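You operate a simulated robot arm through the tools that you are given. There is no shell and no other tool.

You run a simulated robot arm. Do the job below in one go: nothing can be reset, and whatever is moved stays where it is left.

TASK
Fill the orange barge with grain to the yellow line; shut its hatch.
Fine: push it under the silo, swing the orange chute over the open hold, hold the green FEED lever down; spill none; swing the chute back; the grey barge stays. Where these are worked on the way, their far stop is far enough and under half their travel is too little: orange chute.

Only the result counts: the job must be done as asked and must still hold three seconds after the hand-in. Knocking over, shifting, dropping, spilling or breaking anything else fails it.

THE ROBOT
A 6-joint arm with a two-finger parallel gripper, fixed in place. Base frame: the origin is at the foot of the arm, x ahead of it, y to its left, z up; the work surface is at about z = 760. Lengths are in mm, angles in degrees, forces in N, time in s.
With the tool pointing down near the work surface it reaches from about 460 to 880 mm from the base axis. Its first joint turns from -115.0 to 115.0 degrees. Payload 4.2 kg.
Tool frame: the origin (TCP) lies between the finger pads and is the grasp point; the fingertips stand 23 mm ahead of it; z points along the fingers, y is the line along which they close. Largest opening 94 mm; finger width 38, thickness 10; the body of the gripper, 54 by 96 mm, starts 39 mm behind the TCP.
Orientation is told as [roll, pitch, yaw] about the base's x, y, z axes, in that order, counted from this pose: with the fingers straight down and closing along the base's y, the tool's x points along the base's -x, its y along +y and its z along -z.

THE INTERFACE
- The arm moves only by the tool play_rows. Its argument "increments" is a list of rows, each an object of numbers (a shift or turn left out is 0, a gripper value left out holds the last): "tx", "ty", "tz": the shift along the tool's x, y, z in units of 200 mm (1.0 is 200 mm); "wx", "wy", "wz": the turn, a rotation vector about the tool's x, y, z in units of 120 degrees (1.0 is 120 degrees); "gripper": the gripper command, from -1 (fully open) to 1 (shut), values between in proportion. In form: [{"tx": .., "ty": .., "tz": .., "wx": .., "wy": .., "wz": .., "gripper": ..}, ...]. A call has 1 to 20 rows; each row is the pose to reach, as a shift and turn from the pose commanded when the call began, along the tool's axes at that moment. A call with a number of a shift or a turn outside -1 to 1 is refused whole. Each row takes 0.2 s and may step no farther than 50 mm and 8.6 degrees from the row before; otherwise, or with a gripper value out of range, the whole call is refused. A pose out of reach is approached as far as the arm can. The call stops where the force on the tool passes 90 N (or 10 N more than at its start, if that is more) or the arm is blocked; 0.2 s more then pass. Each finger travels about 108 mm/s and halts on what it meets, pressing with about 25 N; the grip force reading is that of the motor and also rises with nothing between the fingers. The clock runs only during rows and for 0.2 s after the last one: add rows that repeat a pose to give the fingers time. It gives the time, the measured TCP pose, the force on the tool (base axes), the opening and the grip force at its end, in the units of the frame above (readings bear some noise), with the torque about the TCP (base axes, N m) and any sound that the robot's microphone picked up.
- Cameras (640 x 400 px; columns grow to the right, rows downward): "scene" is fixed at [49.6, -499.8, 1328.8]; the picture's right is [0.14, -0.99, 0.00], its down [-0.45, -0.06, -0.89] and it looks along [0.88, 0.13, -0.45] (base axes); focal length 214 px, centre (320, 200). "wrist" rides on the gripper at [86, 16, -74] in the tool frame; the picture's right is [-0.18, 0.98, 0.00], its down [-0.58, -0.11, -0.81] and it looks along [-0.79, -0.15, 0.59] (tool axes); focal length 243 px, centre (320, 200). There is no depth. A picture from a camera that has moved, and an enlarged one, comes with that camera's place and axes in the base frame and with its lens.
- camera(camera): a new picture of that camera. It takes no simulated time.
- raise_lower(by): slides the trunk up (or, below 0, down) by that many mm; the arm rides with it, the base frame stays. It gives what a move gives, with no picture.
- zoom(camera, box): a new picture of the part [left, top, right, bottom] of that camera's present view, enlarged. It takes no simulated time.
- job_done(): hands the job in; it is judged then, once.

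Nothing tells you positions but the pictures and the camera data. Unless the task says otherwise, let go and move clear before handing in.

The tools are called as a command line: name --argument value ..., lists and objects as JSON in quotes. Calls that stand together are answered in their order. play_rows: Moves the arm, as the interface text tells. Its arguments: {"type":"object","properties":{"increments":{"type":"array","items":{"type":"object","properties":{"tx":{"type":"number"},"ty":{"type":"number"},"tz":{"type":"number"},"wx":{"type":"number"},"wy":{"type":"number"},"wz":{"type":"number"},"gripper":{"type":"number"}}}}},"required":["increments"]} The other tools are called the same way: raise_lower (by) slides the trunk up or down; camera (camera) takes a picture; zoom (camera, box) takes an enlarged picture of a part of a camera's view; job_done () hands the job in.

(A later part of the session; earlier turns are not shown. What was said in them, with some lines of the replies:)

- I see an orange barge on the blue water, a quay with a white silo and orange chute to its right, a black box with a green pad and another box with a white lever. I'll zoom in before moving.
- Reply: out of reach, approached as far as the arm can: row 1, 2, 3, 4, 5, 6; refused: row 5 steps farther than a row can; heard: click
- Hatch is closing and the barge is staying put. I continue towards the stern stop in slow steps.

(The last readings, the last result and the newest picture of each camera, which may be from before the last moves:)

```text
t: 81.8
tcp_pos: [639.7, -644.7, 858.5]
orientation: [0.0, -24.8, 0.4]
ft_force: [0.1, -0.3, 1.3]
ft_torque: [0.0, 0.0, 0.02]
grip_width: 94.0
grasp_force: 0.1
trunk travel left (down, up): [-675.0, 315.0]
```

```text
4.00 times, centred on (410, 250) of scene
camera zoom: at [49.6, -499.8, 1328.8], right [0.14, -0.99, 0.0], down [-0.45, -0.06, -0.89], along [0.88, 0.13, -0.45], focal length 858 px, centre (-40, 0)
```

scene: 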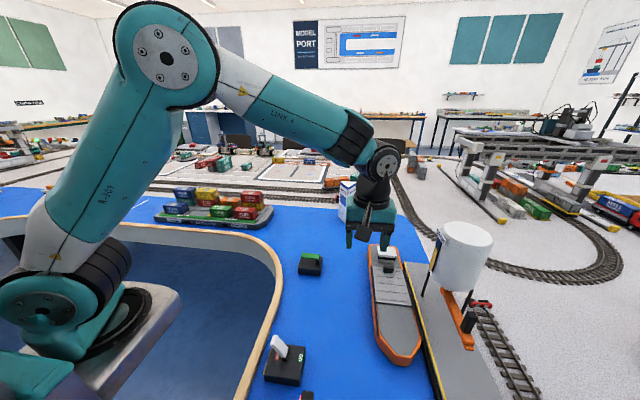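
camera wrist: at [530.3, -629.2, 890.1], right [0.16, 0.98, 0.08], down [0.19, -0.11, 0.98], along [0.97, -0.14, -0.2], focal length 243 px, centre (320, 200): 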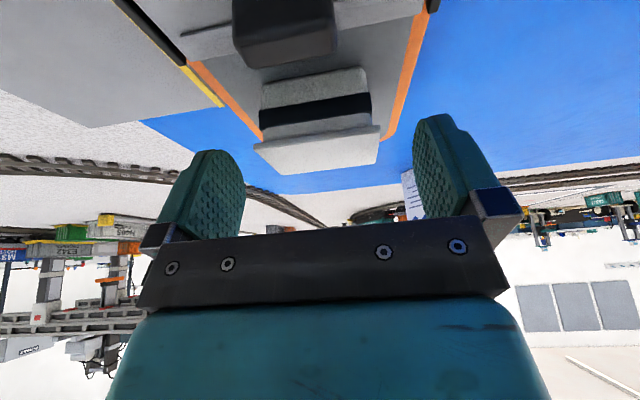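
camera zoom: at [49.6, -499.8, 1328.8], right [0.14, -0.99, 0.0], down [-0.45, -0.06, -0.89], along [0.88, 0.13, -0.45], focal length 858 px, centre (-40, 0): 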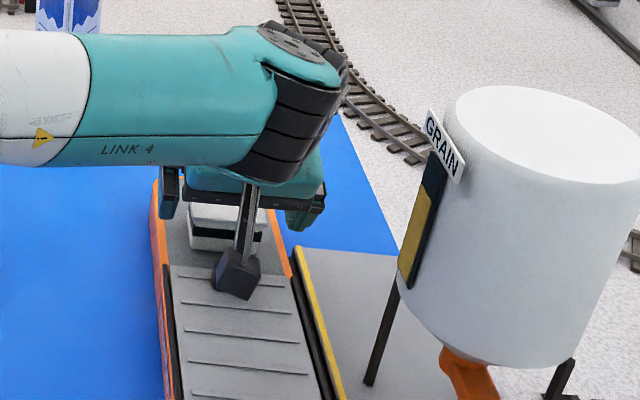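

play_rows --increments '[{"ty": -0.01, "tz": 0.06}, {"ty": -0.01, "tz": 0.11}, {"ty": -0.01, "tz": 0.11}]'

camera --camera "wrist"

```text
t: 82.6
tcp_pos: [645.7, -644.8, 838.6]
orientation: [0.0, -24.9, 0.3]
ft_force: [0.4, 0.3, 0.1]
ft_torque: [-0.02, 0.0, -0.04]
grip_width: 94.2
grasp_force: 0.0
out of reach, approached as far as the arm can: row 2, 3
trunk travel left (down, up): [-675.0, 315.0]
```

```text
taken
camera wrist: at [536.3, -628.3, 870.4], right [0.16, 0.98, 0.08], down [0.19, -0.11, 0.98], along [0.97, -0.14, -0.2], focal length 243 px, centre (320, 200)
```

wrist: 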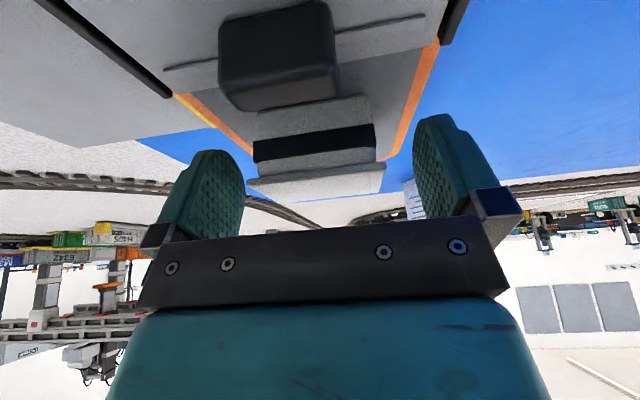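

play_rows --increments '[{"gripper": -0.5}, {"gripper": -0.2}, {"gripper": 1}, {"gripper": 1}]'

camera --camera "wrist"

zoom --camera "scene" --box '[350, 220, 490, 400]'

```text
t: 83.6
tcp_pos: [644.8, -645.4, 839.4]
orientation: [0.0, -24.9, 0.3]
ft_force: [1.4, -3.1, 0.3]
ft_torque: [-0.3, -0.1, 0.17]
grip_width: 62.1
grasp_force: 25.0
trunk travel left (down, up): [-675.0, 315.0]
```

```text
taken
camera wrist: at [536.3, -628.6, 870.5], right [0.16, 0.98, 0.08], down [0.19, -0.11, 0.98], along [0.97, -0.14, -0.2], focal length 243 px, centre (320, 200)
```

wrist: 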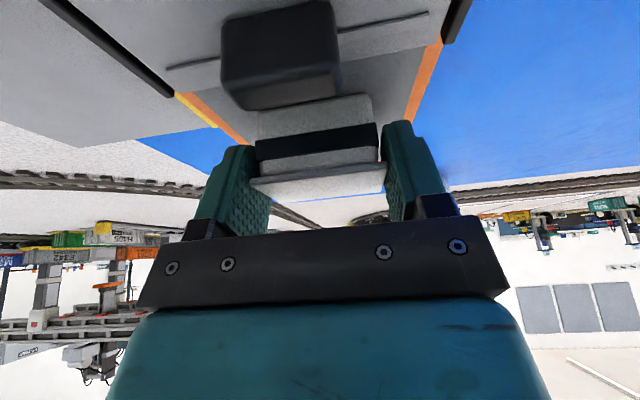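

```text
2.22 times, centred on (420, 310) of scene
camera zoom: at [49.6, -499.8, 1328.8], right [0.14, -0.99, 0.0], down [-0.45, -0.06, -0.89], along [0.88, 0.13, -0.45], focal length 477 px, centre (98, -44)
```

zoom: 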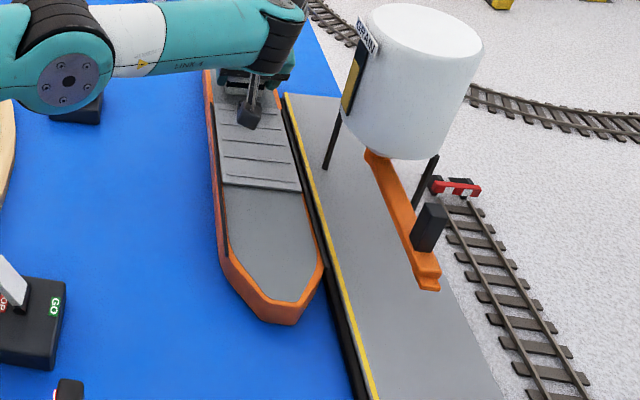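

play_rows --increments '[{"tx": 0.0181, "tz": -0.0085}, {"tx": 0.0362, "tz": -0.0169}, {"tx": 0.0544, "tz": -0.0254}, {"tx": 0.0725, "tz": -0.0338}]'

zoom --camera "scene" --box '[350, 220, 490, 400]'

camera --camera "wrist"

```text
t: 84.6
tcp_pos: [629.1, -643.8, 839.4]
orientation: [0.1, -24.8, 0.3]
ft_force: [1.1, -0.5, -0.8]
ft_torque: [0.08, 0.11, -0.02]
grip_width: 61.9
grasp_force: 25.4
trunk travel left (down, up): [-675.0, 315.0]
```

```text
2.22 times, centred on (420, 310) of scene
camera zoom: at [49.6, -499.8, 1328.8], right [0.14, -0.99, 0.0], down [-0.45, -0.06, -0.89], along [0.88, 0.13, -0.45], focal length 477 px, centre (98, -44)
```

zoom: 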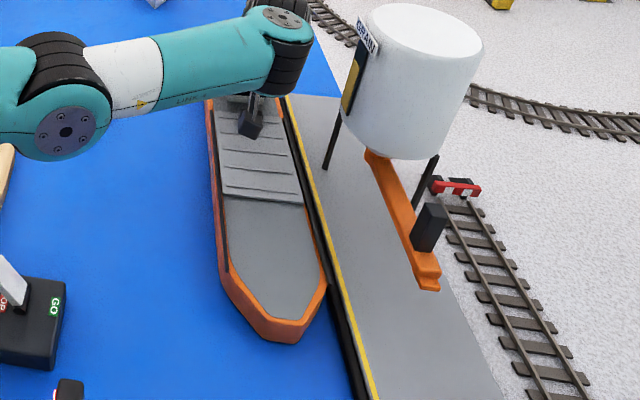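

```text
taken
camera wrist: at [519.8, -627.8, 870.8], right [0.16, 0.98, 0.08], down [0.19, -0.11, 0.98], along [0.97, -0.14, -0.2], focal length 243 px, centre (320, 200)
```

wrist: 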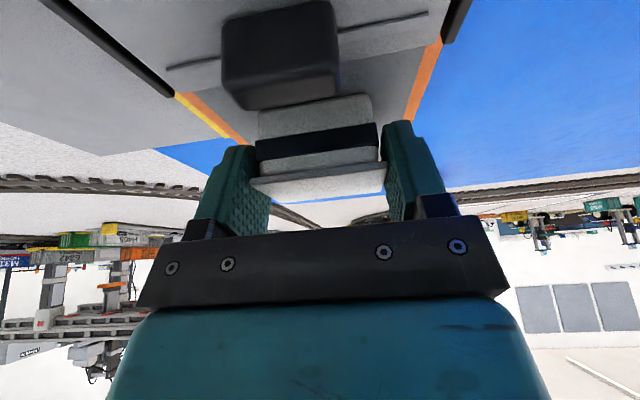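

play_rows --increments '[{"tx": 0.0181, "tz": -0.0085}, {"tx": 0.0362, "tz": -0.0169}, {"tx": 0.0544, "tz": -0.0254}, {"tx": 0.0725, "tz": -0.0338}, {"tx": 0.087, "tz": -0.0406}, {"tx": 0.098, "tz": -0.0457}, {"tx": 0.098, "tz": -0.0457}]'

zoom --camera "scene" --box '[350, 220, 490, 400]'

camera --camera "wrist"

```text
t: 86.2
tcp_pos: [617.2, -650.8, 840.4]
orientation: [1.6, -26.0, -0.1]
ft_force: [-7.5, 19.8, 4.0]
ft_torque: [0.48, 0.71, -0.77]
grip_width: 62.2
grasp_force: 25.2
out of reach, approached as far as the arm can: row 5, 6, 7
trunk travel left (down, up): [-675.0, 315.0]
```

```text
2.22 times, centred on (420, 310) of scene
camera zoom: at [49.6, -499.8, 1328.8], right [0.14, -0.99, 0.0], down [-0.45, -0.06, -0.89], along [0.88, 0.13, -0.45], focal length 477 px, centre (98, -44)
```

zoom: 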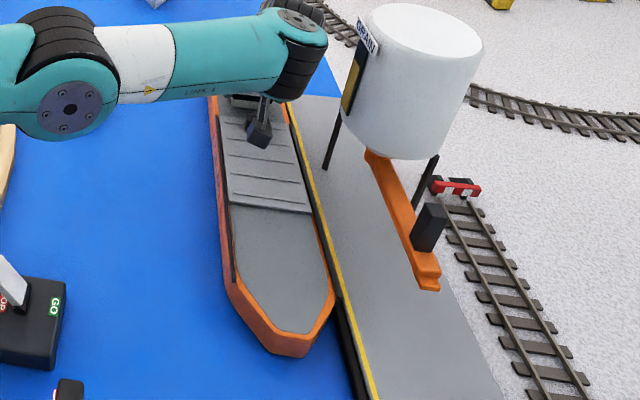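

```text
taken
camera wrist: at [507.7, -637.1, 870.5], right [0.15, 0.98, 0.11], down [0.17, -0.13, 0.98], along [0.97, -0.13, -0.19], focal length 243 px, centre (320, 200)
```

wrist: 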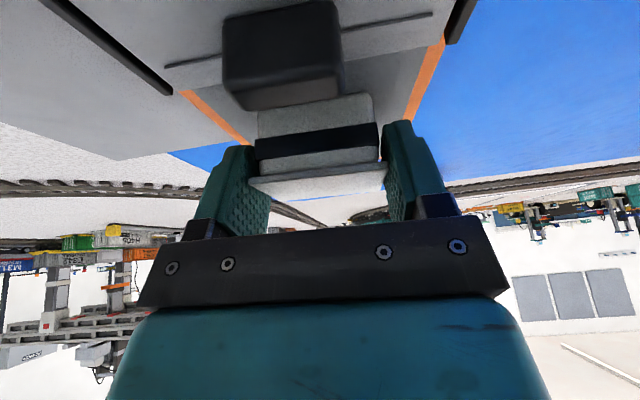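

play_rows --increments '[{"gripper": 0.0}, {"gripper": -0.6}, {"gripper": -1}, {"gripper": -1}]'

camera --camera "wrist"

zoom --camera "scene" --box '[350, 220, 490, 400]'

```text
t: 87.2
tcp_pos: [618.4, -654.8, 841.6]
orientation: [1.4, -26.2, -0.3]
ft_force: [-0.1, 0.3, -0.3]
ft_torque: [-0.01, 0.02, 0.02]
grip_width: 93.9
grasp_force: 0.0
trunk travel left (down, up): [-675.0, 315.0]
```

```text
taken
camera wrist: at [507.7, -638.7, 870.4], right [0.16, 0.98, 0.1], down [0.17, -0.13, 0.98], along [0.97, -0.14, -0.18], focal length 243 px, centre (320, 200)
```

wrist: 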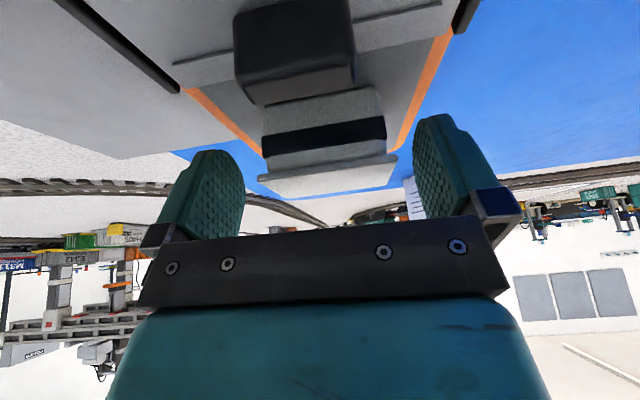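

```text
2.22 times, centred on (420, 310) of scene
camera zoom: at [49.6, -499.8, 1328.8], right [0.14, -0.99, 0.0], down [-0.45, -0.06, -0.89], along [0.88, 0.13, -0.45], focal length 477 px, centre (98, -44)
```

zoom: 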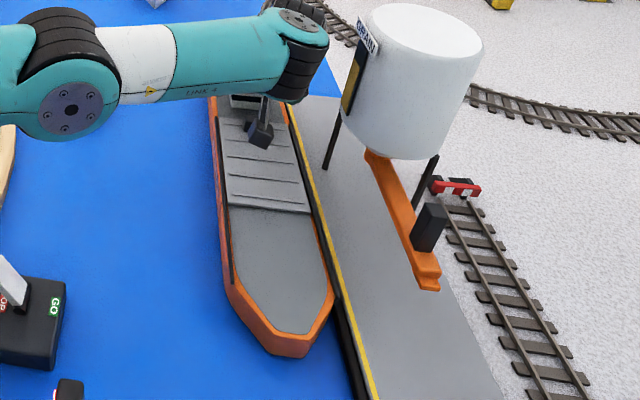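

play_rows --increments '[{"tx": -0.01, "tz": -0.05}, {"tx": -0.02, "tz": -0.1}, {"tx": -0.043, "tz": -0.2}, {"tx": -0.03, "ty": 0.05, "tz": -0.3}, {"tx": -0.03, "ty": 0.15, "tz": -0.45}, {"tx": -0.03, "ty": 0.3, "tz": -0.6}, {"tx": -0.03, "ty": 0.45, "tz": -0.75}]'

camera --camera "scene"

zoom --camera "scene" --box '[350, 220, 490, 400]'

```text
t: 88.8
tcp_pos: [569.7, -628.9, 986.1]
orientation: [0.7, -24.7, 0.3]
ft_force: [-0.9, -0.8, -0.8]
ft_torque: [-0.01, 0.03, 0.02]
grip_width: 94.0
grasp_force: 0.1
out of reach, approached as far as the arm can: row 1, 2, 3, 4, 5, 6, 7
trunk travel left (down, up): [-675.0, 315.0]
```

```text
taken
```

scene: 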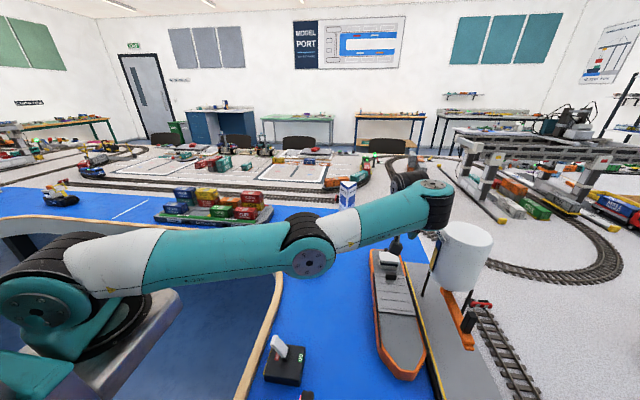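

```text
2.22 times, centred on (420, 310) of scene
camera zoom: at [49.6, -499.8, 1328.8], right [0.14, -0.99, 0.0], down [-0.45, -0.06, -0.89], along [0.88, 0.13, -0.45], focal length 477 px, centre (98, -44)
```

zoom: 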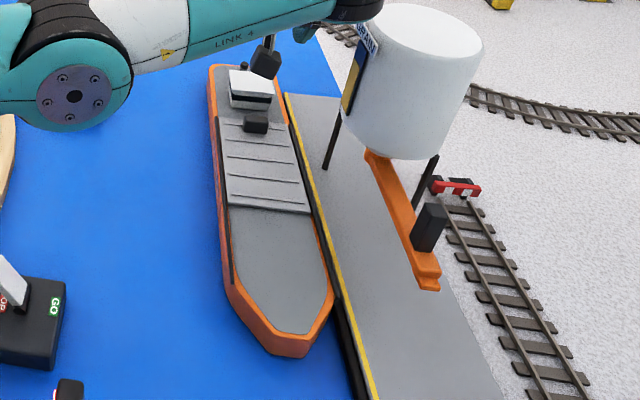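

raise_lower --by 200

camera --camera "wrist"

camera --camera "scene"

zoom --camera "scene" --box '[370, 235, 430, 300]'

zoom --camera "scene" --box '[360, 270, 500, 400]'

```text
t: 91.0
tcp_pos: [570.6, -629.7, 1184.9]
orientation: [0.8, -24.6, 0.3]
ft_force: [0.3, -0.1, 0.2]
ft_torque: [-0.02, 0.03, -0.01]
grip_width: 93.9
grasp_force: 0.1
trunk travel left (down, up): [-875.0, 115.0]
```

```text
taken
camera wrist: at [460.5, -614.3, 1216.0], right [0.16, 0.98, 0.09], down [0.19, -0.12, 0.97], along [0.97, -0.14, -0.21], focal length 243 px, centre (320, 200)
```

wrist: 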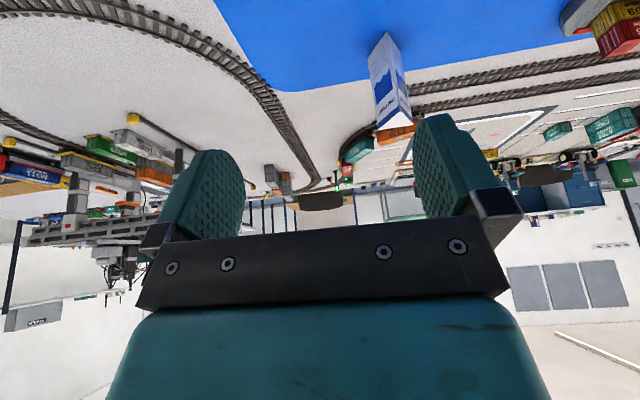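

```text
taken
```

scene: 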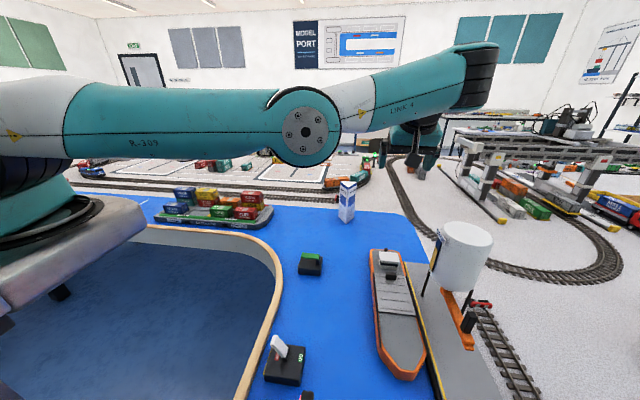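

```text
6.15 times, centred on (400, 268) of scene
camera zoom: at [49.6, -499.8, 1328.8], right [0.14, -0.99, 0.0], down [-0.45, -0.06, -0.89], along [0.88, 0.13, -0.45], focal length 1320 px, centre (-172, -215)
```

zoom: 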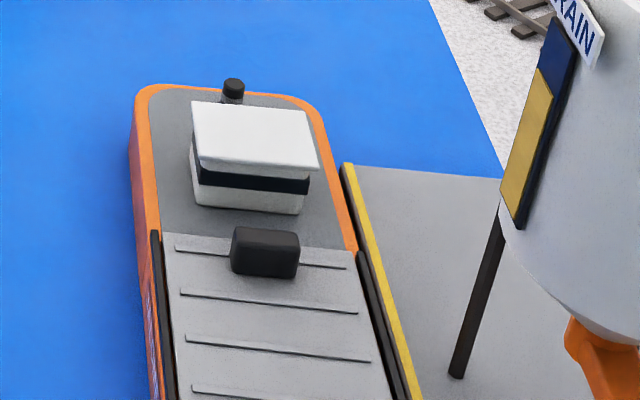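

```text
3.08 times, centred on (430, 335) of scene
camera zoom: at [49.6, -499.8, 1328.8], right [0.14, -0.99, 0.0], down [-0.45, -0.06, -0.89], along [0.88, 0.13, -0.45], focal length 660 px, centre (-18, -215)
```

zoom: 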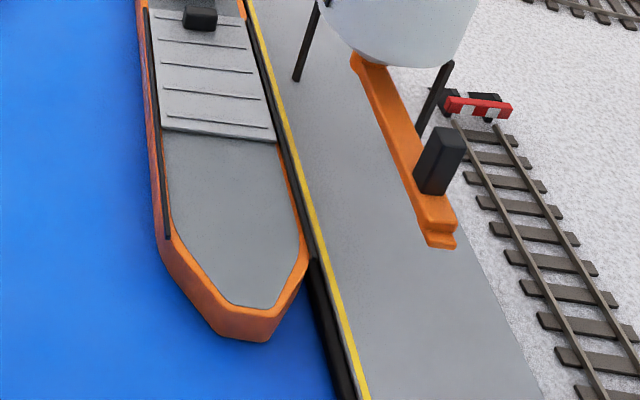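

The hatch is shut, with its aft edge level with the rail ends as at the start. The chute is back at its parked stop, the FEED lever is up, and I see no spilled grain. The barge lies alongside the quay under the silo and the arm is well clear, so I am handing in.

job_done

```text
The job is handed in.
```

I filled the orange barge to the yellow line and shut its hatch, and the job is handed in. I haven't seen the judge's result.

- **Grain:** The level stopped within the thickness of the yellow line, roughly 1 mm below its centre by the camera. I saw no spilled grain in the pictures.
- **Hatch:** It is closed against its stop, with its aft edge in line with the rail ends as it was at the start.
- **Chute:** I swung it to its far stop for the filling and then back until it met its parked stop.
- **FEED lever:** It is released and back up.
- **Barge position:** While I was closing the hatch, the barge slid about 45 mm along the quay. I pulled it back about 28 mm by the wheelhouse, so it sits roughly 18 mm from where it was filled. By my estimate the hold is still under the chute's reach.
- **Grey barge:** I did not touch it.

While I was backing away from the wheelhouse, the arm went nearly straight and its elbow ended up lower than intended. It touched nothing. I raised the trunk 200 mm and left the arm clear above the scene.
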